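You operate a simulated robot arm through the tools that you are given. There is no shell and no other tool.

You are at the controls of a simulated two-armed robot. One attempt, no reset.

## Task
Press block 59 in the vacuum press at 0.6 bar.
Fine: lid shut, both latches on; leave the pump running, dial and valve as set.

Only the result counts: the job must be done as asked and must still hold three seconds after the hand-in. Knocking over, shifting, dropping, spilling or breaking anything else fails it. Lids that push on must go on centred and level and be pressed home; caps that screw on are set level and turned clockwise until they are tight.

## Robot
Two 7-joint arms with fingered hands on one trunk that stands fixed in place. Base frame: the origin is at the foot of the trunk, x ahead of it, y to its left, z up. Lengths are in m, angles in rad, forces in N, time in s.
The left shoulder is at [0.02, 0.269, 1.172], the right one opposite. Each reaches about 1.298 m from its shoulder. Payload 5 kg a hand.
Tool frame (each hand has its own): the origin (TCP) lies between the finger pads and is the grasp point; the fingertips stand 0.042 m ahead of it; z points along the fingers, y is the line along which they close. The gripper opens to 0.208 m; its body begins 0.119 m behind the TCP. The gripper is a hand of 4 fingers: y runs from the thumb to the fingers, the wrist lies at [0, 0, -0.317] in the tool frame.
Orientation is told as [roll, pitch, yaw] about the base's x, y, z axes, in that order, counted from this pose: with the fingers straight down and closing along the base's y, the tool's x points along the base's -x, its y along +y and its z along -z.

## Interface
- The arms move only by the tool nudge_tool. It takes "left_commands", "right_commands" or both (then of equal length, played together; a hand with none holds still); each is a list of rows, each a list of 6 numbers: the shift along the tool's x, y, z in cm, then the turn, a rotation vector about the tool's x, y, z in rad. In form: [[tx, ty, tz, ax, ay, az], ...]. A call has 1 to 20 rows; each row is the pose to reach, as a shift and turn from the pose commanded when the call began, along the tool's axes at that moment. Rows are played at 5 a second. More than 0.05 m and 0.15 rad between two rows, and nothing of the call is played. A pose out of reach is approached as far as the arm can. The call stops where the force on the tool passes 90 N (or 10 N more than at its start, if that is more) or the arm is blocked; 0.2 s more then pass. In this call time passes only in rows, and 0.2 s behind the last. The reply holds the time, the measured pose of the TCP, the force on the tool along the base axes, the opening and the grip force, in the units named above and with some noise, with the torque about the TCP (base axes, N m) and any sound that the robot's microphone picked up.
- Cameras (640 x 400 px; columns grow to the right, rows downward): "scene" is now at [0.162, 0.0213, 1.4561]; the picture's right is [0.22, -0.98, 0.00], its down [-0.39, -0.09, -0.92] and it looks along [0.89, 0.20, -0.40] (base axes); focal length 254 px, centre (320, 200). "left" rides on the left gripper at [-0.093, 0.001, -0.146] in its tool frame; the picture's right is [-0.02, -1.00, 0.00], its down [0.84, -0.01, -0.54] and it looks along [0.54, -0.01, 0.84] (tool axes); focal length 280 px, centre (320, 200). "right" rides on the right gripper at [0.094, 0.001, -0.146] in its tool frame; the picture's right is [-0.01, 1.00, 0.00], its down [-0.84, -0.01, -0.54] and it looks along [-0.54, -0.01, 0.84] (tool axes); focal length 280 px, centre (320, 200). There is no depth. A picture from a camera that has moved, and an enlarged one, comes with that camera's place and axes in the base frame and with its lens.
- camera(camera): a new picture of that camera. No time passes.
- slide_trunk(by): moves the trunk up (or, below 0, down) by that many m; the arms and the scene camera ride with it, the base frame stays. It gives what a move gives, with no picture.
- finger_targets(finger1, finger2, finger3, thumb_bend, hand): sets how far each is bent, from 0 (flat) to 1 (curled in); at 0.3 the hand is open as for a grip, at 0.7 the pads meet at the TCP. One left out holds its place. A second passes; each finger stops where it meets its share of the squeeze, and holds until it gets a number again. It is the only way to open and close the hand. It gives what a move gives, with no picture; readings hold the bend of each and the force on the fingers (four entries, about 0 where the hand has none), thumb and palm.
- head_to(pan, tilt): turns the head with the scene camera to pan (to the left, within 1.396 rad either way) and tilt (down, from -0.506 to 1.204), counted from straight ahead of the robot (the tilt from the chest, where the trunk bows). It gives what a move gives.
- zoom(camera, box): a new picture of the part [left, top, right, bottom] of that camera's present view, enlarged. No time passes.
- finish_job(): hands the job in; it is judged then, once.

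Places have to be worked out from the pictures, the camera data and where the tool is seen. Open the grippers and draw the arms clear of the work before you hand the job in, unless the task says otherwise.

The tools are called after "Emit:" as a command line: name --argument value ..., lists and objects as JSON in quotes. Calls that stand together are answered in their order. nudge_tool: Moves the arms, as the interface text tells. Its arguments: {"type":"object","properties":{"left_commands":{"type":"array","items":{"type":"array","items":{"type":"number"}}},"right_commands":{"type":"array","items":{"type":"array","items":{"type":"number"}}}},"required":[]} The other tools are called the same way: slide_trunk (by) moves the trunk up or down; finger_targets (finger1, finger2, finger3, thumb_bend, hand) moves the fingers one by one; head_to (pan, tilt) turns the head that bears the scene camera; camera (camera) takes a picture; zoom (camera, box) takes an enlarged picture of a part of a camera's view; finish_job () hands the job in.

At the start:

```text
t: 0.0
left_eef_pos: [0.5181, 0.24, 1.3972]
left_tcp_rot: [0.0, 0.0, 0.119]
left_wrist_force: [0.4, -0.6, 0.2]
left_moment: [-0.02, -0.01, 0.0]
left_finger_gap: 0.2077
left_finger_force: 0.0
left_shape: jaw
left_bend: [0.3, 0.3, 0.3, 0.3]
left_finger forces: [0.1, 0.1, 0.0, 0.0, 0.1, 0.1]
right_eef_pos: [0.6489, -0.1859, 1.354]
right_tcp_rot: [0.001, 0.001, 0.12]
right_wrist_force: [-0.8, 0.4, -0.1]
right_moment: [0.01, 0.01, 0.01]
right_finger_gap: 0.2077
right_finger_force: 0.1
right_shape: jaw
right_bend: [0.3, 0.3, 0.3, 0.3]
right_finger forces: [0.0, 0.0, 0.1, 0.0, 0.0, 0.0]
trunk travel left (down, up): [-0.55, 0.071]
head pan, tilt (commanded): [0.22, 0.415]
```

scene: 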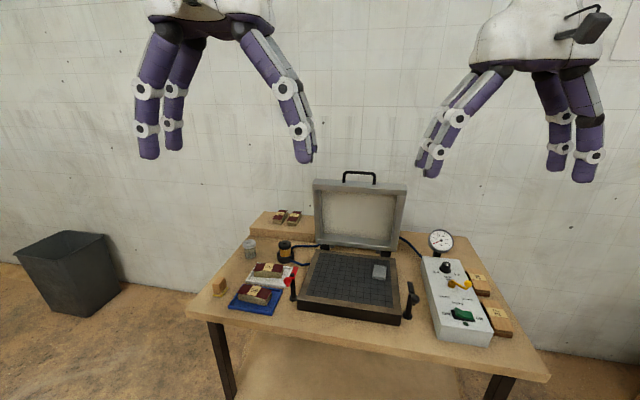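
right: 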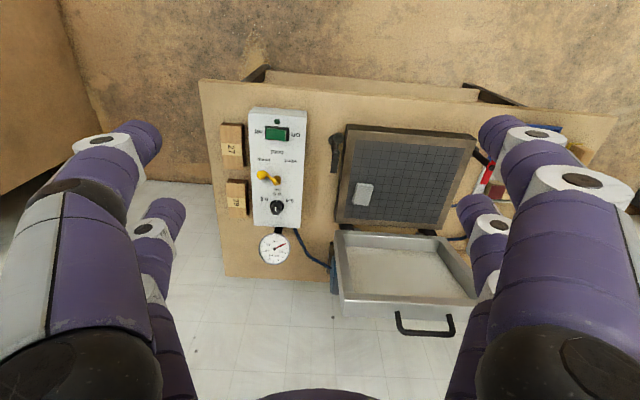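
left: 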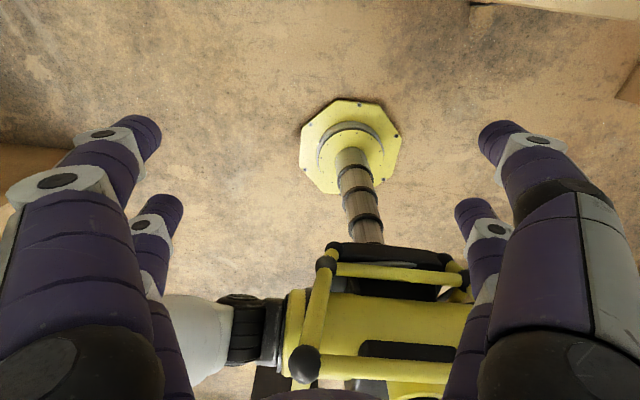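

I start by looking closer at the table: the blocks, the press, the control box, before moving anything.

Emit:
zoom --camera "scene" --box '[200, 200, 330, 320]'

Emit:
zoom --camera "scene" --box '[400, 220, 530, 350]'

Emit:
zoom --camera "scene" --box '[280, 160, 430, 330]'

Emit:
zoom --camera "right" --box '[200, 90, 340, 280]'

```text
3.33 times, centred on (265, 260) of scene
camera zoom: at [0.162, 0.0213, 1.4561], right [0.22, -0.98, 0.0], down [-0.39, -0.09, -0.92], along [0.89, 0.2, -0.4], focal length 847 px, centre (503, 0)
```

zoom: 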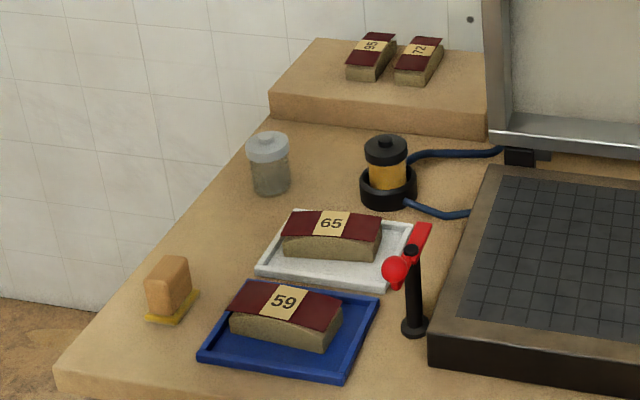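

```text
3.08 times, centred on (465, 285) of scene
camera zoom: at [0.162, 0.0213, 1.4561], right [0.22, -0.98, 0.0], down [-0.39, -0.09, -0.92], along [0.89, 0.2, -0.4], focal length 782 px, centre (-126, -62)
```

zoom: 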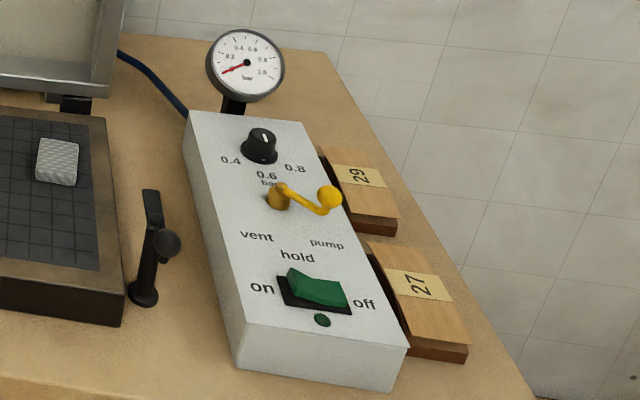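

```text
2.35 times, centred on (355, 245) of scene
camera zoom: at [0.162, 0.0213, 1.4561], right [0.22, -0.98, 0.0], down [-0.39, -0.09, -0.92], along [0.89, 0.2, -0.4], focal length 598 px, centre (238, 94)
```

zoom: 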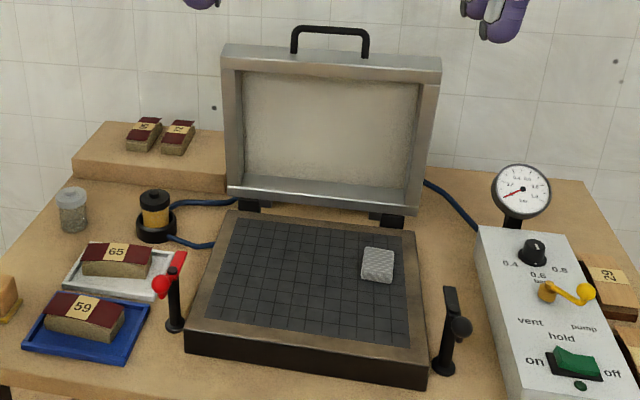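

```text
2.11 times, centred on (270, 185) of right
camera zoom: at [0.5556, -0.1957, 1.5002], right [-0.11, 0.99, 0.0], down [0.84, 0.09, 0.54], along [0.54, 0.06, -0.84], focal length 590 px, centre (425, 232)
```

zoom: 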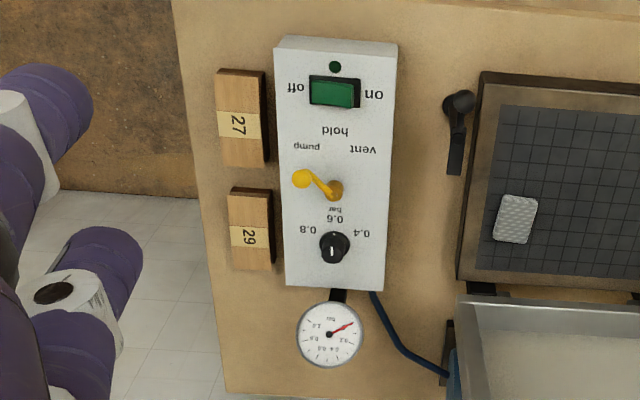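

The knob comes out near (1.02, -0.27, 0.84), the pad on the bed near (0.95, -0.03, 0.83), block 59 near (0.76, 0.38) and the lid handle near (1.05, 0.07, 1.16). I zoom in further on details before moving.

Emit:
zoom --camera "scene" --box '[225, 255, 300, 320]'

Emit:
zoom --camera "scene" --box '[425, 255, 495, 330]'

Emit:
zoom --camera "scene" --box '[420, 225, 470, 260]'

Emit:
zoom --camera "scene" --box '[230, 225, 330, 300]'

Emit:
zoom --camera "scene" --box '[350, 250, 430, 330]'

Emit:
zoom --camera "right" --box '[235, 100, 315, 180]'

Emit:
zoom --camera "right" --box '[240, 160, 320, 270]'

```text
6.15 times, centred on (262, 288) of scene
camera zoom: at [0.162, 0.0213, 1.4561], right [0.22, -0.98, 0.0], down [-0.39, -0.09, -0.92], along [0.89, 0.2, -0.4], focal length 1564 px, centre (674, -338)
```

zoom: 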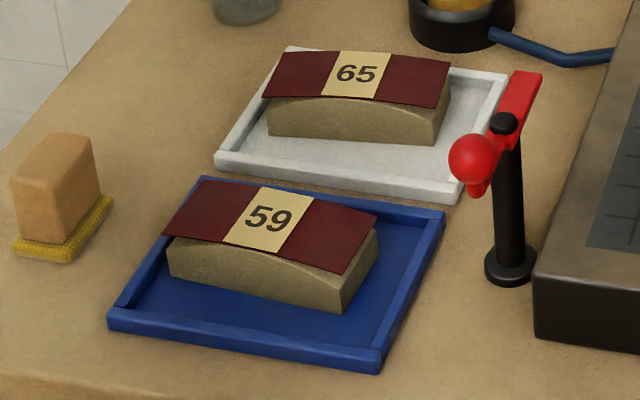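

```text
5.33 times, centred on (460, 292) of scene
camera zoom: at [0.162, 0.0213, 1.4561], right [0.22, -0.98, 0.0], down [-0.39, -0.09, -0.92], along [0.89, 0.2, -0.4], focal length 1355 px, centre (-427, -293)
```

zoom: 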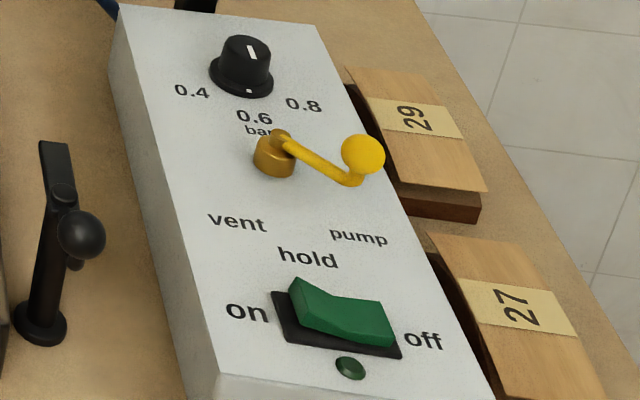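

```text
11.43 times, centred on (445, 242) of scene
camera zoom: at [0.162, 0.0213, 1.4561], right [0.22, -0.98, 0.0], down [-0.39, -0.09, -0.92], along [0.89, 0.2, -0.4], focal length 2904 px, centre (-1109, -286)
```

zoom: 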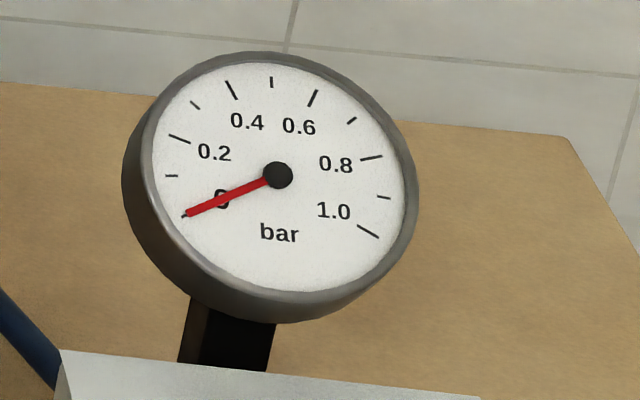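

```text
5.33 times, centred on (280, 262) of scene
camera zoom: at [0.162, 0.0213, 1.4561], right [0.22, -0.98, 0.0], down [-0.39, -0.09, -0.92], along [0.89, 0.2, -0.4], focal length 1355 px, centre (533, -133)
```

zoom: 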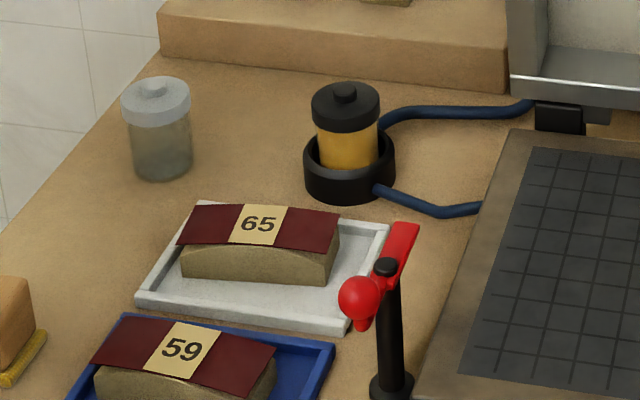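

```text
5.00 times, centred on (390, 290) of scene
camera zoom: at [0.162, 0.0213, 1.4561], right [0.22, -0.98, 0.0], down [-0.39, -0.09, -0.92], along [0.89, 0.2, -0.4], focal length 1270 px, centre (-30, -250)
```

zoom: 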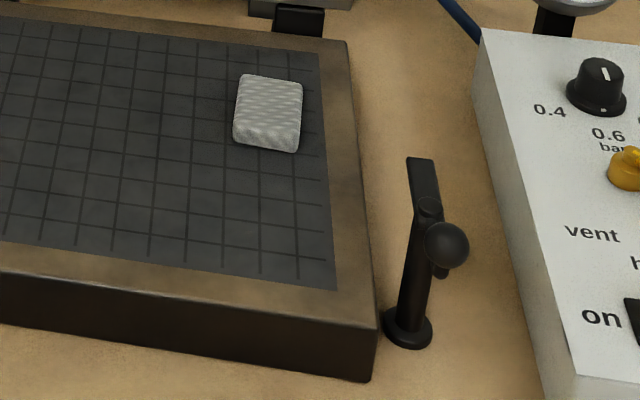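

```text
5.00 times, centred on (275, 140) of right
camera zoom: at [0.5556, -0.1957, 1.5002], right [-0.11, 0.99, 0.0], down [0.84, 0.09, 0.54], along [0.54, 0.06, -0.84], focal length 1402 px, centre (545, 500)
```

zoom: 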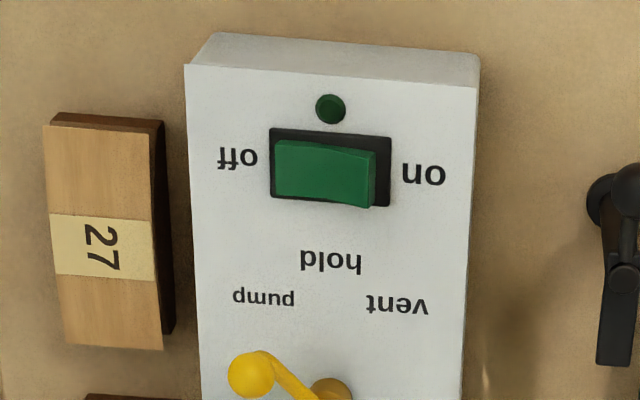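

```text
3.64 times, centred on (280, 215) of right
camera zoom: at [0.5556, -0.1957, 1.5002], right [-0.11, 0.99, 0.0], down [0.84, 0.09, 0.54], along [0.54, 0.06, -0.84], focal length 1020 px, centre (466, 146)
```

zoom: 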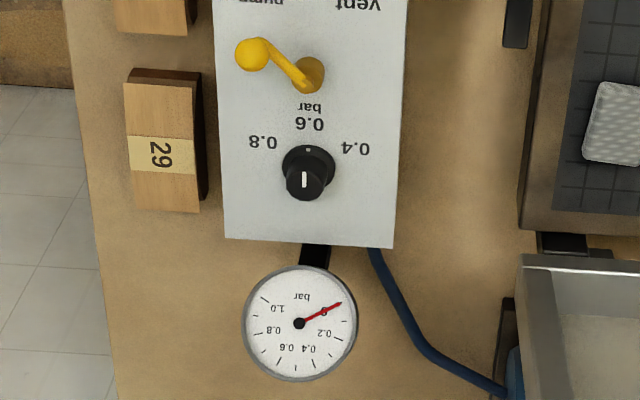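

I need to read the dial's pointer precisely, so I zoom tighter on the knob, valve and rocker from both cameras.

Emit:
zoom --camera "scene" --box '[436, 256, 460, 280]'

Emit:
zoom --camera "right" --box '[264, 190, 292, 218]'

Emit:
zoom --camera "scene" --box '[440, 275, 490, 325]'

Emit:
zoom --camera "scene" --box '[280, 255, 310, 305]'

Emit:
zoom --camera "scene" --box '[365, 255, 395, 285]'

Emit:
zoom --camera "right" --box '[450, 120, 560, 200]'

```text
16.00 times, centred on (448, 268) of scene
camera zoom: at [0.162, 0.0213, 1.4561], right [0.22, -0.98, 0.0], down [-0.39, -0.09, -0.92], along [0.89, 0.2, -0.4], focal length 4065 px, centre (-1728, -888)
```

zoom: 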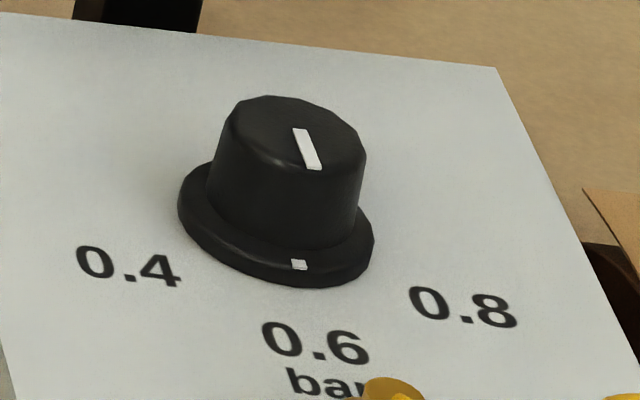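

```text
14.29 times, centred on (278, 204) of right
camera zoom: at [0.5556, -0.1957, 1.5002], right [-0.11, 0.99, 0.0], down [0.84, 0.09, 0.54], along [0.54, 0.06, -0.84], focal length 4006 px, centre (920, 143)
```

zoom: 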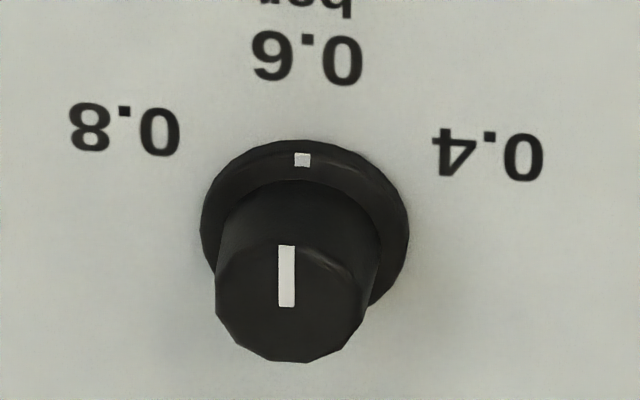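

```text
8.00 times, centred on (465, 300) of scene
camera zoom: at [0.162, 0.0213, 1.4561], right [0.22, -0.98, 0.0], down [-0.39, -0.09, -0.92], along [0.89, 0.2, -0.4], focal length 2032 px, centre (-840, -600)
```

zoom: 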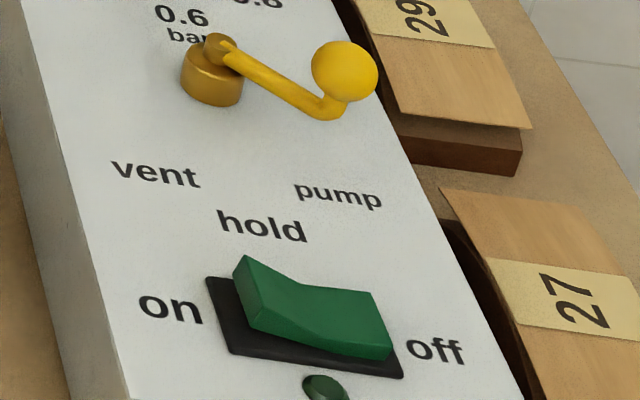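

```text
8.00 times, centred on (295, 280) of scene
camera zoom: at [0.162, 0.0213, 1.4561], right [0.22, -0.98, 0.0], down [-0.39, -0.09, -0.92], along [0.89, 0.2, -0.4], focal length 2032 px, centre (520, -440)
```

zoom: 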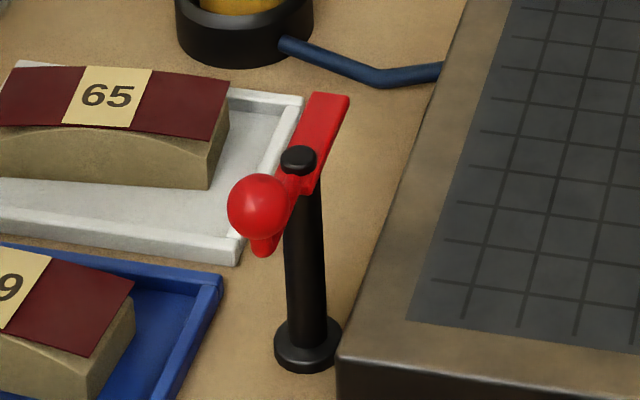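

```text
13.33 times, centred on (380, 270) of scene
camera zoom: at [0.162, 0.0213, 1.4561], right [0.22, -0.98, 0.0], down [-0.39, -0.09, -0.92], along [0.89, 0.2, -0.4], focal length 3388 px, centre (-480, -733)
```

zoom: 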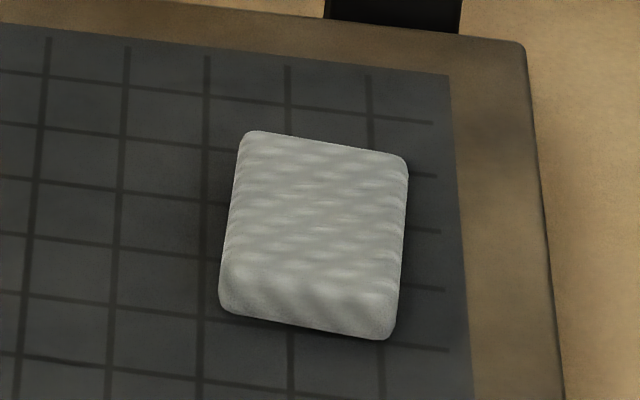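

```text
5.00 times, centred on (505, 160) of right
camera zoom: at [0.5556, -0.1957, 1.5002], right [-0.11, 0.99, 0.0], down [0.84, 0.09, 0.54], along [0.54, 0.06, -0.84], focal length 1402 px, centre (-605, 400)
```

zoom: 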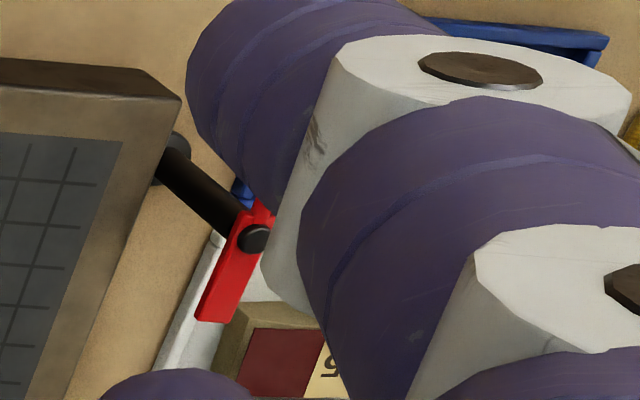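

The knob's pointer bar and skirt dot both already point at 0.6, the yellow lever already points to "pump", the rocker is at "off", and the gauge reads 0. So what remains is the block, the lid, the two latches and the switch. I move the left hand over to look down on block 59 (near (0.76, 0.38)).

Emit:
nudge_tool --left_commands '[[-3.5, 1.0, 2.0, 0, 0, 0], [-7.0, 2.0, 4.0, 0, 0, 0], [-10.5, 3.0, 6.0, 0, 0, 0], [-14.0, 4.0, 8.0, 0, 0, 0], [-17.5, 5.0, 10.0, 0, 0, 0], [-21.0, 6.0, 12.0, 0, 0, 0], [-24.5, 7.0, 14.0, 0, 0, 0], [-28.0, 8.0, 16.0, 0, 0, 0], [-31.5, 9.0, 18.0, 0, 0, 0], [-34.6, 10.0, 19.7, 0, 0, 0]]'

```text
t: 2.2
left_eef_pos: [0.8495, 0.3808, 1.1995]
left_tcp_rot: [0.0, 0.0, 0.12]
left_wrist_force: [0.4, 0.0, -0.5]
left_moment: [-0.06, 0.13, -0.01]
left_finger_gap: 0.2079
left_finger_force: 0.0
left_shape: jaw
left_bend: [0.3, 0.3, 0.3, 0.3]
left_finger forces: [0.0, 0.1, 0.0, 0.0, 0.1, 0.0]
right_eef_pos: [0.6501, -0.1858, 1.3542]
right_tcp_rot: [0.001, 0.002, 0.12]
right_wrist_force: [1.4, 0.0, -0.3]
right_moment: [-0.01, 0.09, 0.0]
right_finger_gap: 0.2076
right_finger_force: 0.1
right_shape: jaw
right_bend: [0.3, 0.3, 0.3, 0.3]
right_finger forces: [0.0, 0.1, 0.0, 0.0, 0.0, 0.0]
trunk travel left (down, up): [-0.55, 0.071]
head pan, tilt (commanded): [0.22, 0.415]
```

The left hand is at (0.85, 0.38, 1.20). I take pictures from it and from the scene camera.

Emit:
camera --camera "left"

Emit:
camera --camera "scene"

```text
taken
camera left: at [0.9433, 0.3941, 1.3462], right [0.14, -0.99, 0.0], down [-0.83, -0.11, 0.54], along [-0.53, -0.07, -0.84], focal length 280 px, centre (320, 200)
```

left: 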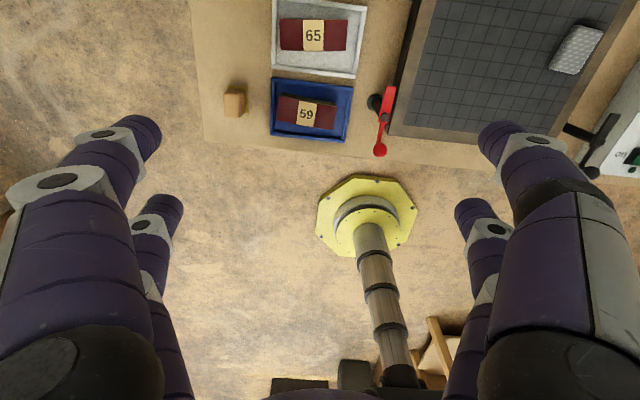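

```text
taken
camera scene: at [0.1629, 0.0216, 1.4559], right [0.22, -0.98, 0.0], down [-0.39, -0.09, -0.91], along [0.89, 0.2, -0.4], focal length 254 px, centre (320, 200)
```

scene: 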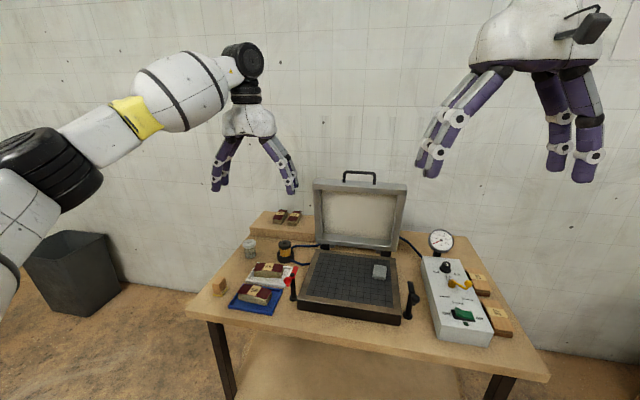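

The left camera sees both trays nearly from above. I zoom in to measure block 59, its tray and the red latch.

Emit:
zoom --camera "left" --box '[262, 65, 362, 150]'

Emit:
zoom --camera "left" --box '[355, 60, 425, 165]'

Emit:
zoom --camera "left" --box '[380, 0, 640, 180]'

```text
4.71 times, centred on (312, 108) of left
camera zoom: at [0.9433, 0.3941, 1.3462], right [0.14, -0.99, 0.0], down [-0.83, -0.11, 0.54], along [-0.53, -0.07, -0.84], focal length 1320 px, centre (358, 635)
```

zoom: 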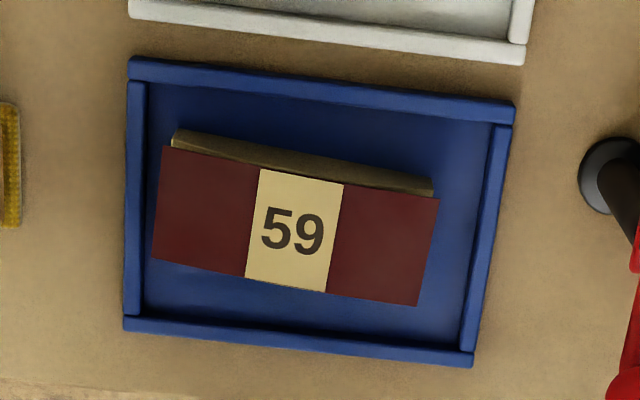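

```text
3.81 times, centred on (390, 112) of left
camera zoom: at [0.9433, 0.3941, 1.3462], right [0.14, -0.99, 0.0], down [-0.83, -0.11, 0.54], along [-0.53, -0.07, -0.84], focal length 1068 px, centre (53, 533)
```

zoom: 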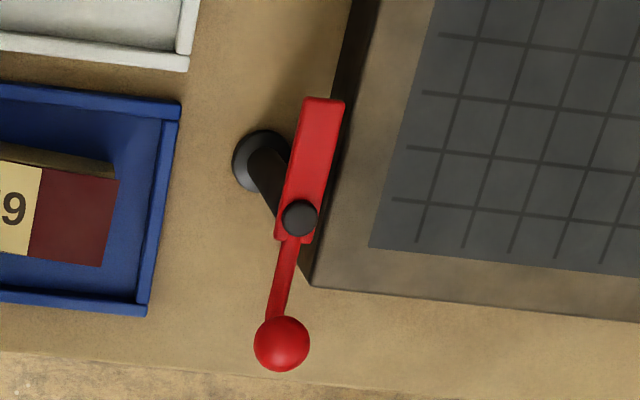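

```text
2.22 times, centred on (510, 90) of left
camera zoom: at [0.9433, 0.3941, 1.3462], right [0.14, -0.99, 0.0], down [-0.83, -0.11, 0.54], along [-0.53, -0.07, -0.84], focal length 623 px, centre (-102, 444)
```

zoom: 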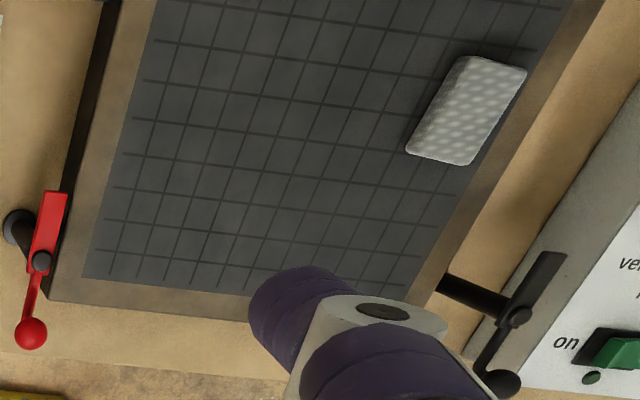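

Triangulating: label centre of block 59 ≈ (0.788, 0.399, 0.80), block ≈ 0.113 (y) × 0.046 (x) m and turned by about -0.03 rad; table ≈ 0.757; red latch pivot (0.821, 0.265, 0.868). I rotate the left hand about a quarter turn so that it closes across the block's narrow side.

Emit:
nudge_tool --left_commands '[[0, 0, 0, 0, 0, -0.14], [0, 0, 0, 0, 0, -0.28], [0, 0, 0, 0, 0, -0.42], [0, 0, 0, 0, 0, -0.56], [0, 0, 0, 0, 0, -0.7], [0, 0, 0, 0, 0, -0.84], [0, 0, 0, 0, 0, -0.98], [0, 0, 0, 0, 0, -1.12], [0, 0, 0, 0, 0, -1.26], [0, 0, 0, 0, 0, -1.34], [0, 0, 0, 0, 0, -1.417]]'

```text
t: 4.6
left_eef_pos: [0.8507, 0.3807, 1.1995]
left_tcp_rot: [0.0, 0.0, 1.541]
left_wrist_force: [0.0, -0.3, -0.8]
left_moment: [0.0, -0.01, -0.03]
left_finger_gap: 0.2079
left_finger_force: 0.0
left_shape: jaw
left_bend: [0.3, 0.3, 0.3, 0.3]
left_finger forces: [0.0, 0.1, 0.0, 0.1, 0.1, 0.0]
right_eef_pos: [0.6483, -0.1864, 1.3543]
right_tcp_rot: [0.0, -0.001, 0.121]
right_wrist_force: [0.7, 0.9, -0.1]
right_moment: [0.0, 0.0, -0.01]
right_finger_gap: 0.208
right_finger_force: 0.1
right_shape: jaw
right_bend: [0.3, 0.3, 0.3, 0.3]
right_finger forces: [0.0, 0.1, 0.0, 0.1, 0.0, 0.0]
trunk travel left (down, up): [-0.55, 0.071]
head pan, tilt (commanded): [0.22, 0.415]
```

The hand now closes along x. I move it above block 59 at z ≈ 1.0 and part-close the fingers to learn the gap per bend.

Emit:
nudge_tool --left_commands '[[-0.3, 1.3, 4.0, 0, 0, 0], [-0.6, 2.6, 8.0, 0, 0, 0], [-1.0, 3.9, 12.0, 0, 0, 0], [-1.3, 5.2, 16.0, 0, 0, 0], [-1.6, 6.3, 20.0, 0, 0, 0]]'

Emit:
finger_targets --hand "left" --finger1 0.52 --finger2 0.52 --finger3 0.52 --thumb_bend 0.52

Emit:
camera --camera "scene"

Emit:
camera --camera "left"

```text
t: 5.8
left_eef_pos: [0.7874, 0.4001, 0.9983]
left_tcp_rot: [0.0, 0.001, 1.54]
left_wrist_force: [0.8, 1.1, 0.6]
left_moment: [-0.1, 0.05, 0.0]
left_finger_gap: 0.2078
left_finger_force: 0.0
left_shape: jaw
left_bend: [0.3, 0.3, 0.3, 0.3]
left_finger forces: [0.0, 0.0, 0.0, 0.1, 0.1, 0.1]
right_eef_pos: [0.6504, -0.1856, 1.3553]
right_tcp_rot: [0.0, 0.001, 0.119]
right_wrist_force: [0.8, 1.4, -0.5]
right_moment: [-0.14, 0.09, 0.04]
right_finger_gap: 0.208
right_finger_force: 0.0
right_shape: jaw
right_bend: [0.3, 0.3, 0.3, 0.3]
right_finger forces: [0.0, 0.1, 0.0, 0.1, 0.1, 0.1]
trunk travel left (down, up): [-0.55, 0.071]
head pan, tilt (commanded): [0.22, 0.415]
```

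```text
t: 6.8
left_eef_pos: [0.7867, 0.3983, 0.9992]
left_tcp_rot: [-0.001, 0.0, 1.539]
left_wrist_force: [-0.3, -0.1, 0.3]
left_moment: [-0.01, -0.03, -0.02]
left_finger_gap: 0.1028
left_finger_force: 0.2
left_shape: fingers
left_bend: [0.52, 0.52, 0.52, 0.52]
left_finger forces: [0.0, 0.0, 0.1, 0.0, 0.0, 0.0]
right_eef_pos: [0.6483, -0.1864, 1.3547]
right_tcp_rot: [-0.001, 0.0, 0.121]
right_wrist_force: [-0.2, 0.0, -0.6]
right_moment: [0.02, -0.03, 0.01]
right_finger_gap: 0.208
right_finger_force: 0.0
right_shape: jaw
right_bend: [0.3, 0.3, 0.3, 0.3]
right_finger forces: [0.0, 0.1, 0.0, 0.1, 0.0, 0.0]
trunk travel left (down, up): [-0.55, 0.071]
head pan, tilt (commanded): [0.22, 0.415]
```

```text
taken
camera scene: at [0.1618, 0.0212, 1.4562], right [0.22, -0.98, 0.0], down [-0.39, -0.09, -0.92], along [0.89, 0.2, -0.4], focal length 254 px, centre (320, 200)
```

scene: 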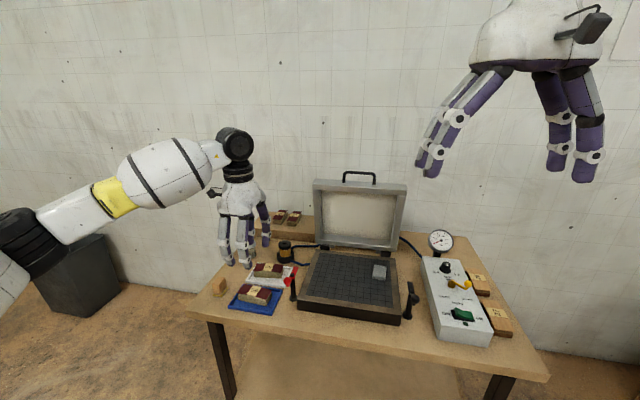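

```text
taken
camera left: at [0.7901, 0.4925, 1.1466], right [1.0, -0.02, 0.0], down [-0.02, -0.84, 0.54], along [-0.01, -0.54, -0.84], focal length 280 px, centre (320, 200)
```

left: 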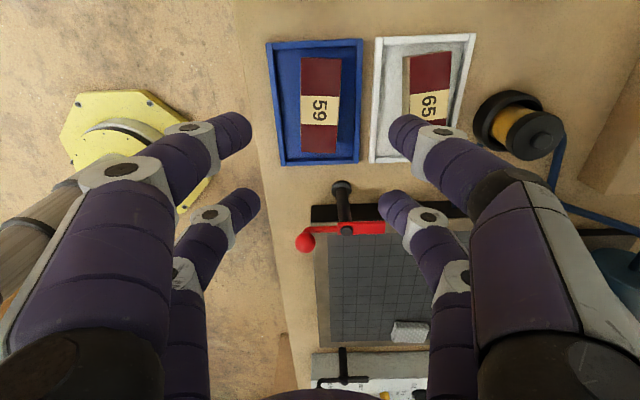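

Gap is 0.103 at bend 0.52, and there are two fingers on each side. The view from the left hand shows the tray well, so I zoom in to measure the clearance between block and rim.

Emit:
zoom --camera "left" --box '[255, 30, 375, 175]'

Emit:
zoom --camera "scene" --box '[205, 170, 305, 320]'

Emit:
zoom --camera "left" --box '[290, 170, 450, 280]'

```text
2.76 times, centred on (315, 102) of left
camera zoom: at [0.7901, 0.4925, 1.1466], right [1.0, -0.02, 0.0], down [-0.02, -0.84, 0.54], along [-0.01, -0.54, -0.84], focal length 774 px, centre (334, 469)
```

zoom: 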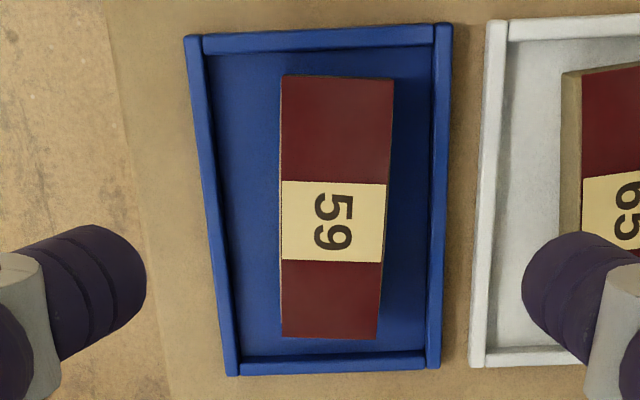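

```text
2.67 times, centred on (255, 245) of scene
camera zoom: at [0.1618, 0.0212, 1.4562], right [0.22, -0.98, 0.0], down [-0.39, -0.09, -0.92], along [0.89, 0.2, -0.4], focal length 678 px, centre (493, 80)
```

zoom: 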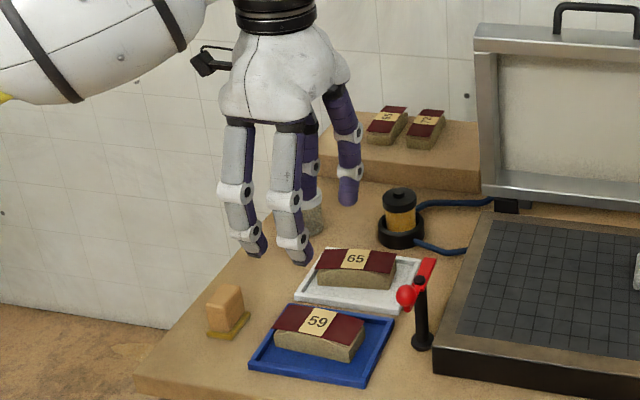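

```text
3.64 times, centred on (370, 225) of left
camera zoom: at [0.7901, 0.4925, 1.1466], right [1.0, -0.02, 0.0], down [-0.02, -0.84, 0.54], along [-0.01, -0.54, -0.84], focal length 1020 px, centre (138, 109)
```

zoom: 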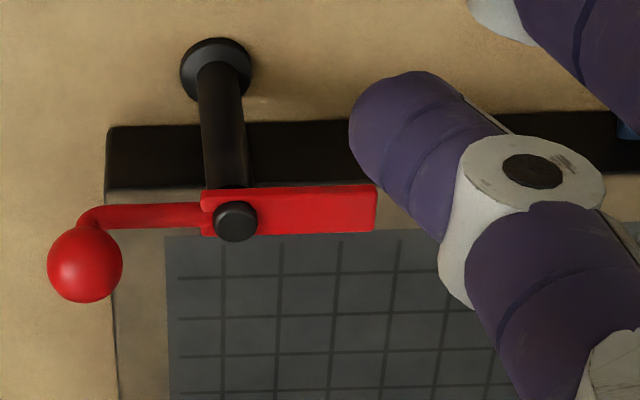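

The block's centre is at about (0.789, 0.398), with rim top at ≈0.775–0.779 and finger thickness ≈2.5 cm, so the tips must stay just above the rim. I narrow the fingers a little and go down to z = 0.865 to check the height.

Emit:
finger_targets --hand "left" --finger1 0.56 --finger2 0.56 --finger3 0.56 --thumb_bend 0.56

Emit:
nudge_tool --left_commands '[[0, -0.2, 4.0, 0, 0, 0.02], [0, -0.2, 8.0, 0, 0, 0.02], [0, -0.2, 11.0, 0, 0, 0.02], [0, -0.2, 13.4, 0, 0, 0.02]]'

Emit:
zoom --camera "scene" --box '[205, 230, 305, 320]'

Emit:
camera --camera "left"

```text
t: 7.8
left_eef_pos: [0.7883, 0.3988, 0.9992]
left_tcp_rot: [0.001, 0.001, 1.537]
left_wrist_force: [-0.4, -0.5, -0.8]
left_moment: [0.04, 0.01, 0.02]
left_finger_gap: 0.0816
left_finger_force: 0.1
left_shape: fingers
left_bend: [0.56, 0.56, 0.56, 0.56]
left_finger forces: [0.0, 0.0, 0.0, 0.0, 0.0, 0.1]
right_eef_pos: [0.6488, -0.186, 1.3541]
right_tcp_rot: [0.0, 0.0, 0.121]
right_wrist_force: [0.3, -0.5, 0.0]
right_moment: [-0.01, 0.0, -0.01]
right_finger_gap: 0.2078
right_finger_force: 0.0
right_shape: jaw
right_bend: [0.3, 0.3, 0.3, 0.3]
right_finger forces: [0.1, 0.1, 0.0, 0.0, 0.1, 0.0]
trunk travel left (down, up): [-0.55, 0.071]
head pan, tilt (commanded): [0.22, 0.415]
```

```text
t: 8.8
left_eef_pos: [0.7909, 0.3986, 0.8635]
left_tcp_rot: [0.0, 0.001, 1.518]
left_wrist_force: [-0.2, -0.3, 0.1]
left_moment: [-0.04, 0.05, -0.04]
left_finger_gap: 0.0815
left_finger_force: 0.0
left_shape: fingers
left_bend: [0.56, 0.56, 0.56, 0.56]
left_finger forces: [0.1, 0.1, 0.1, 0.0, 0.0, 0.0]
right_eef_pos: [0.6495, -0.1861, 1.3547]
right_tcp_rot: [-0.001, -0.001, 0.121]
right_wrist_force: [0.1, 0.2, 0.3]
right_moment: [0.0, 0.05, 0.02]
right_finger_gap: 0.208
right_finger_force: 0.1
right_shape: jaw
right_bend: [0.3, 0.3, 0.3, 0.3]
right_finger forces: [0.0, 0.0, 0.0, 0.0, 0.0, 0.0]
trunk travel left (down, up): [-0.55, 0.071]
head pan, tilt (commanded): [0.22, 0.415]
```

```text
4.44 times, centred on (255, 275) of scene
camera zoom: at [0.1622, 0.0215, 1.4561], right [0.22, -0.98, 0.0], down [-0.39, -0.09, -0.92], along [0.89, 0.2, -0.4], focal length 1129 px, centre (609, -133)
```

zoom: 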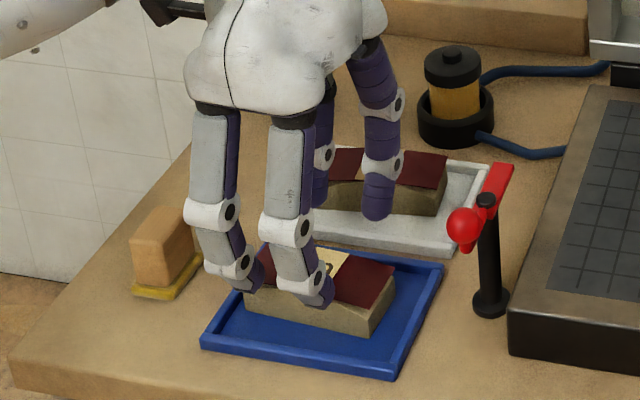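

```text
taken
camera left: at [0.7949, 0.4934, 1.0112], right [1.0, -0.04, 0.0], down [-0.03, -0.84, 0.54], along [-0.02, -0.54, -0.84], focal length 280 px, centre (320, 200)
```

left: 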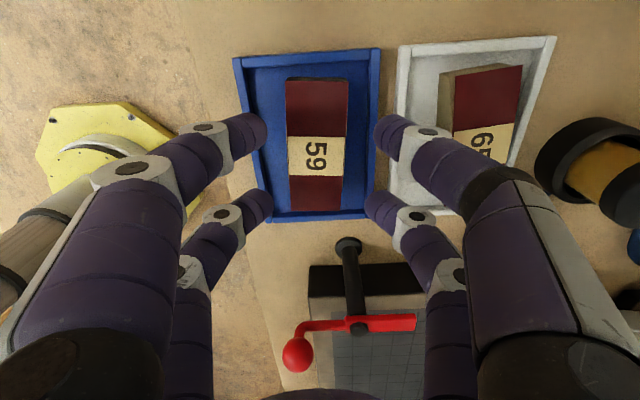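

The hand straddles the block, about 2 mm too far in +x. I shift that out and go down to z ≈ 0.832, then look again.

Emit:
nudge_tool --left_commands '[[0, 0.2, 1.6, 0, 0, 0], [0, 0.2, 3.2, 0, 0, 0]]'

Emit:
zoom --camera "scene" --box '[220, 260, 300, 320]'

Emit:
zoom --camera "left" --box '[220, 20, 420, 240]'

```text
t: 9.4
left_eef_pos: [0.7876, 0.4014, 0.8329]
left_tcp_rot: [-0.002, 0.001, 1.517]
left_wrist_force: [0.5, -0.5, 0.9]
left_moment: [-0.02, 0.03, -0.04]
left_finger_gap: 0.0814
left_finger_force: 0.1
left_shape: fingers
left_bend: [0.56, 0.56, 0.56, 0.56]
left_finger forces: [0.1, 0.0, 0.0, 0.0, 0.0, 0.0]
right_eef_pos: [0.6487, -0.1871, 1.3545]
right_tcp_rot: [0.001, -0.001, 0.119]
right_wrist_force: [0.9, 0.3, -0.2]
right_moment: [-0.03, -0.02, 0.01]
right_finger_gap: 0.208
right_finger_force: 0.0
right_shape: jaw
right_bend: [0.3, 0.3, 0.3, 0.3]
right_finger forces: [0.0, 0.1, 0.1, 0.0, 0.0, 0.0]
trunk travel left (down, up): [-0.55, 0.071]
head pan, tilt (commanded): [0.22, 0.415]
```

```text
6.67 times, centred on (260, 290) of scene
camera zoom: at [0.1621, 0.0213, 1.4561], right [0.22, -0.98, 0.0], down [-0.39, -0.09, -0.92], along [0.89, 0.2, -0.4], focal length 1694 px, centre (720, -400)
```

zoom: 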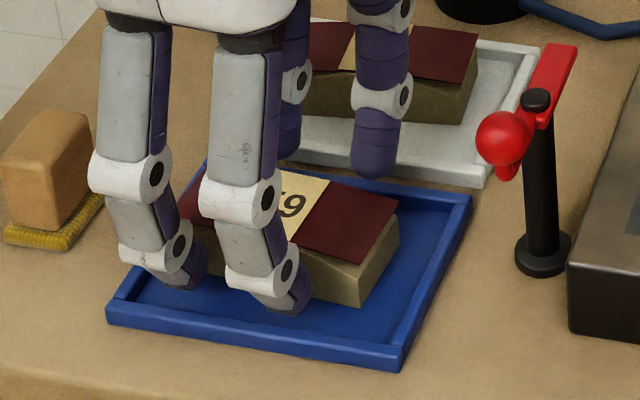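

```text
1.82 times, centred on (320, 130) of left
camera zoom: at [0.7927, 0.494, 0.9796], right [1.0, -0.04, 0.0], down [-0.03, -0.84, 0.54], along [-0.02, -0.54, -0.84], focal length 510 px, centre (320, 327)
```

zoom: 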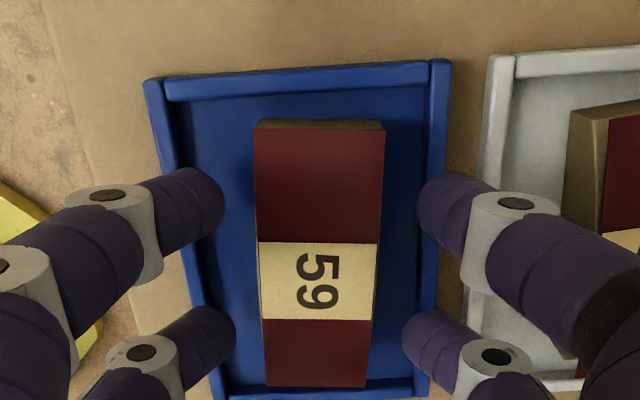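

Tips now sit about z ≈ 0.784, centred on the block within 1 mm. I lower another 4 mm and begin to close gently.

Emit:
nudge_tool --left_commands '[[0, 0, 0.4, 0, 0, 0]]'

Emit:
finger_targets --hand "left" --finger1 0.61 --finger2 0.61 --finger3 0.61 --thumb_bend 0.61

Emit:
zoom --camera "scene" --box '[220, 260, 300, 320]'

Emit:
zoom --camera "left" --box '[220, 20, 420, 240]'

```text
t: 9.8
left_eef_pos: [0.789, 0.4006, 0.8286]
left_tcp_rot: [-0.001, 0.001, 1.519]
left_wrist_force: [-0.2, -0.4, 0.0]
left_moment: [-0.03, 0.01, 0.0]
left_finger_gap: 0.0818
left_finger_force: 0.2
left_shape: fingers
left_bend: [0.56, 0.56, 0.56, 0.56]
left_finger forces: [0.0, 0.1, 0.0, 0.0, 0.0, 0.0]
right_eef_pos: [0.6487, -0.187, 1.3549]
right_tcp_rot: [0.0, 0.001, 0.12]
right_wrist_force: [-0.4, -0.3, 0.4]
right_moment: [0.01, 0.03, -0.01]
right_finger_gap: 0.2078
right_finger_force: 0.0
right_shape: jaw
right_bend: [0.3, 0.3, 0.3, 0.3]
right_finger forces: [0.1, 0.1, 0.1, 0.1, 0.1, 0.0]
trunk travel left (down, up): [-0.55, 0.071]
head pan, tilt (commanded): [0.22, 0.415]
```

```text
t: 10.8
left_eef_pos: [0.7886, 0.401, 0.8282]
left_tcp_rot: [-0.001, 0.0, 1.519]
left_wrist_force: [-0.6, -0.6, 0.2]
left_moment: [0.02, 0.02, -0.03]
left_finger_gap: 0.0572
left_finger_force: 0.9
left_shape: fingers
left_bend: [0.61, 0.61, 0.61, 0.61]
left_finger forces: [0.6, 0.6, 0.3, 0.0, 0.6, 0.0]
right_eef_pos: [0.6485, -0.1864, 1.3557]
right_tcp_rot: [0.0, 0.001, 0.119]
right_wrist_force: [0.3, 0.4, -1.1]
right_moment: [-0.01, -0.01, 0.04]
right_finger_gap: 0.2078
right_finger_force: 0.0
right_shape: jaw
right_bend: [0.3, 0.3, 0.3, 0.3]
right_finger forces: [0.1, 0.0, 0.1, 0.0, 0.0, 0.0]
trunk travel left (down, up): [-0.55, 0.071]
head pan, tilt (commanded): [0.22, 0.415]
```

```text
6.67 times, centred on (260, 290) of scene
camera zoom: at [0.1621, 0.0213, 1.4561], right [0.22, -0.98, 0.0], down [-0.39, -0.09, -0.92], along [0.89, 0.2, -0.4], focal length 1694 px, centre (720, -400)
```

zoom: 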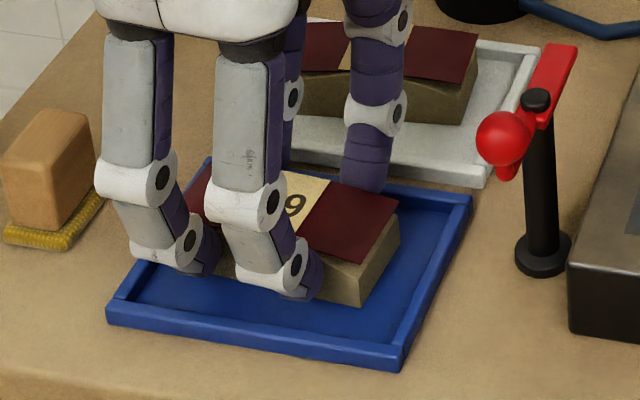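

```text
1.82 times, centred on (320, 130) of left
camera zoom: at [0.7923, 0.4939, 0.9754], right [1.0, -0.04, 0.0], down [-0.03, -0.84, 0.54], along [-0.02, -0.54, -0.84], focal length 510 px, centre (320, 327)
```

zoom: 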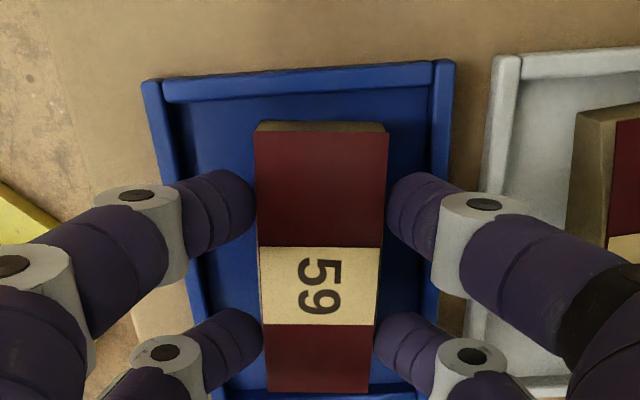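

Light touches (0.3–0.6 N) on all fingers, tips on the block's lower side faces and the block unmoved. I squeeze further.

Emit:
finger_targets --hand "left" --finger1 0.66 --finger2 0.66 --finger3 0.66 --thumb_bend 0.66

Emit:
zoom --camera "scene" --box '[220, 260, 300, 320]'

Emit:
zoom --camera "left" --box '[220, 20, 420, 240]'

```text
t: 11.8
left_eef_pos: [0.788, 0.3985, 0.8283]
left_tcp_rot: [0.0, -0.001, 1.517]
left_wrist_force: [0.1, 0.5, -0.7]
left_moment: [0.0, -0.01, 0.0]
left_finger_gap: 0.0535
left_finger_force: 14.6
left_shape: fingers
left_bend: [0.61, 0.61, 0.62, 0.64]
left_finger forces: [7.8, 7.2, 6.2, 0.1, 8.9, 0.1]
right_eef_pos: [0.6484, -0.1874, 1.3545]
right_tcp_rot: [0.0, 0.001, 0.12]
right_wrist_force: [0.2, -0.2, 0.0]
right_moment: [0.01, 0.0, -0.01]
right_finger_gap: 0.208
right_finger_force: 0.1
right_shape: jaw
right_bend: [0.3, 0.3, 0.3, 0.3]
right_finger forces: [0.1, 0.1, 0.0, 0.0, 0.1, 0.0]
trunk travel left (down, up): [-0.55, 0.071]
head pan, tilt (commanded): [0.22, 0.415]
```

```text
6.67 times, centred on (260, 290) of scene
camera zoom: at [0.1621, 0.0213, 1.4561], right [0.22, -0.98, 0.0], down [-0.39, -0.09, -0.92], along [0.89, 0.2, -0.4], focal length 1694 px, centre (720, -400)
```

zoom: 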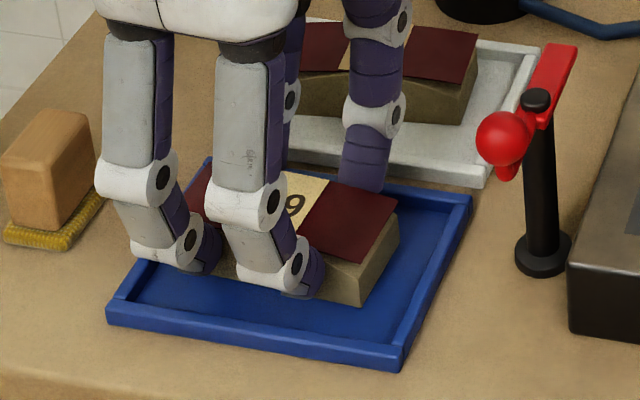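

```text
1.82 times, centred on (320, 130) of left
camera zoom: at [0.7924, 0.4939, 0.9753], right [1.0, -0.04, 0.0], down [-0.03, -0.84, 0.54], along [-0.02, -0.54, -0.84], focal length 510 px, centre (320, 327)
```

zoom: 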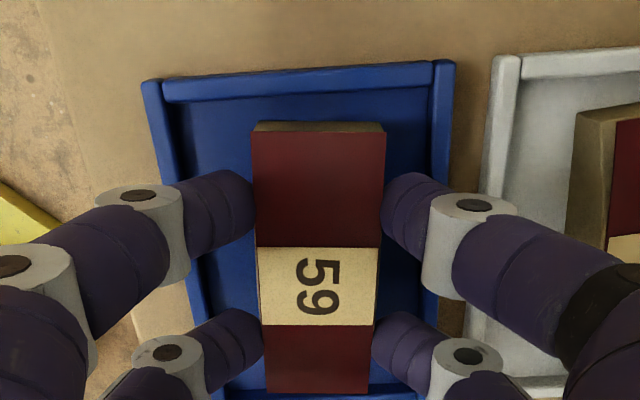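

Grip force 14.6 N, with the block held level. I lift it 3 cm slowly and check.

Emit:
nudge_tool --left_commands '[[0, 0, -0.5, 0, 0, 0], [0, 0, -1.0, 0, 0, 0], [0, 0, -1.5, 0, 0, 0], [0, 0, -2.2, 0, 0, 0], [0, 0, -3.0, 0, 0, 0]]'

Emit:
zoom --camera "scene" --box '[220, 250, 300, 310]'

Emit:
zoom --camera "left" --box '[220, 20, 420, 240]'

```text
t: 13.0
left_eef_pos: [0.7872, 0.3991, 0.8592]
left_tcp_rot: [0.001, -0.001, 1.517]
left_wrist_force: [-0.3, 0.4, -1.2]
left_moment: [0.04, -0.03, 0.03]
left_finger_gap: 0.0533
left_finger_force: 15.1
left_shape: fingers
left_bend: [0.61, 0.61, 0.62, 0.64]
left_finger forces: [7.8, 7.2, 6.0, 0.0, 8.9, 0.1]
right_eef_pos: [0.6492, -0.1871, 1.3549]
right_tcp_rot: [0.0, 0.001, 0.12]
right_wrist_force: [-0.2, -0.3, -0.6]
right_moment: [0.03, -0.03, -0.01]
right_finger_gap: 0.208
right_finger_force: 0.1
right_shape: jaw
right_bend: [0.3, 0.3, 0.3, 0.3]
right_finger forces: [0.0, 0.0, 0.0, 0.0, 0.0, 0.0]
trunk travel left (down, up): [-0.55, 0.071]
head pan, tilt (commanded): [0.22, 0.415]
```

```text
6.67 times, centred on (260, 280) of scene
camera zoom: at [0.1619, 0.0212, 1.4562], right [0.22, -0.98, 0.0], down [-0.39, -0.09, -0.92], along [0.89, 0.2, -0.4], focal length 1694 px, centre (720, -333)
```

zoom: 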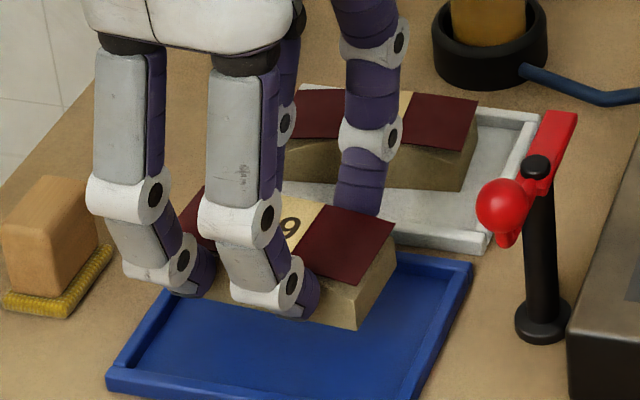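

```text
1.82 times, centred on (320, 130) of left
camera zoom: at [0.7919, 0.4932, 1.0059], right [1.0, -0.04, 0.0], down [-0.03, -0.84, 0.54], along [-0.02, -0.54, -0.84], focal length 510 px, centre (320, 327)
```

zoom: 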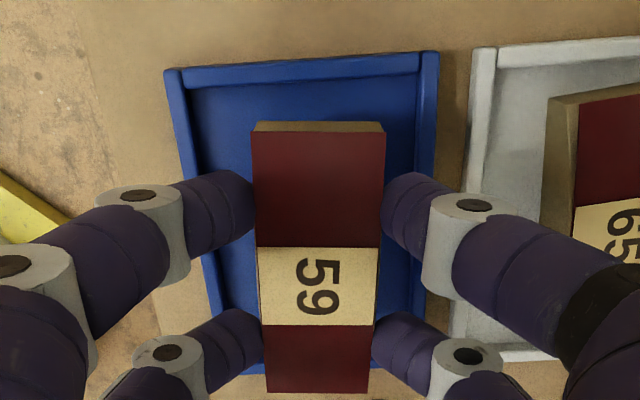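

The block hangs level in the hand, bottom about 6.6 cm below the TCP; bed surface ≈ 0.812. Before carrying it over I check the lid's geometry for clearance.

Emit:
zoom --camera "scene" --box '[300, 160, 420, 260]'

Emit:
zoom --camera "right" --box '[320, 110, 500, 350]'

Emit:
camera --camera "left"

```text
4.00 times, centred on (360, 210) of scene
camera zoom: at [0.1619, 0.0212, 1.4562], right [0.22, -0.98, 0.0], down [-0.39, -0.09, -0.92], along [0.89, 0.2, -0.4], focal length 1016 px, centre (160, 160)
```

zoom: 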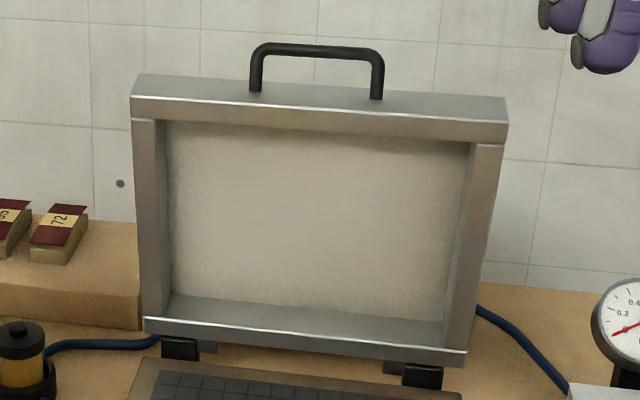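

```text
1.67 times, centred on (410, 230) of right
camera zoom: at [0.5555, -0.1958, 1.5003], right [-0.11, 0.99, 0.0], down [0.84, 0.09, 0.54], along [0.54, 0.06, -0.84], focal length 467 px, centre (170, 150)
```

zoom: 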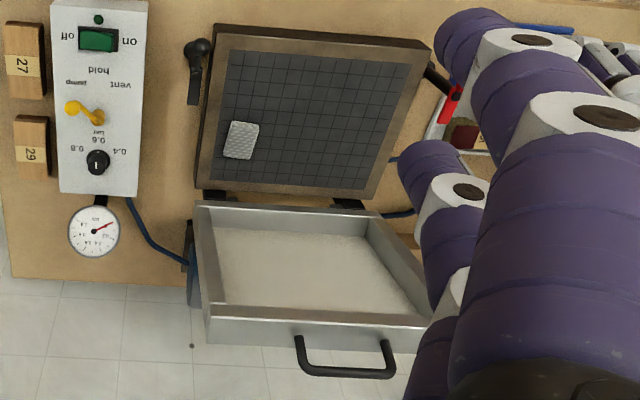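

```text
taken
camera left: at [0.7919, 0.4932, 1.0059], right [1.0, -0.04, 0.0], down [-0.03, -0.84, 0.54], along [-0.02, -0.54, -0.84], focal length 280 px, centre (320, 200)
```

left: 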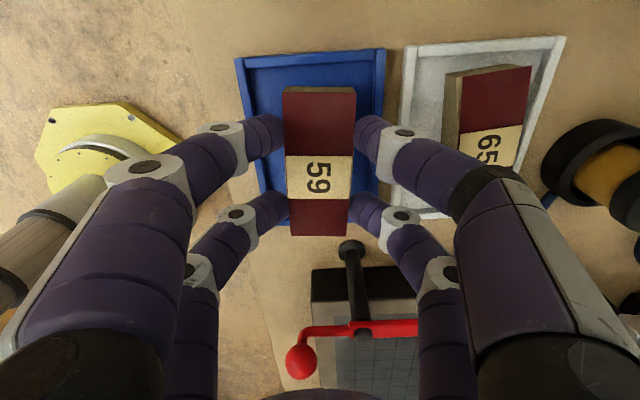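

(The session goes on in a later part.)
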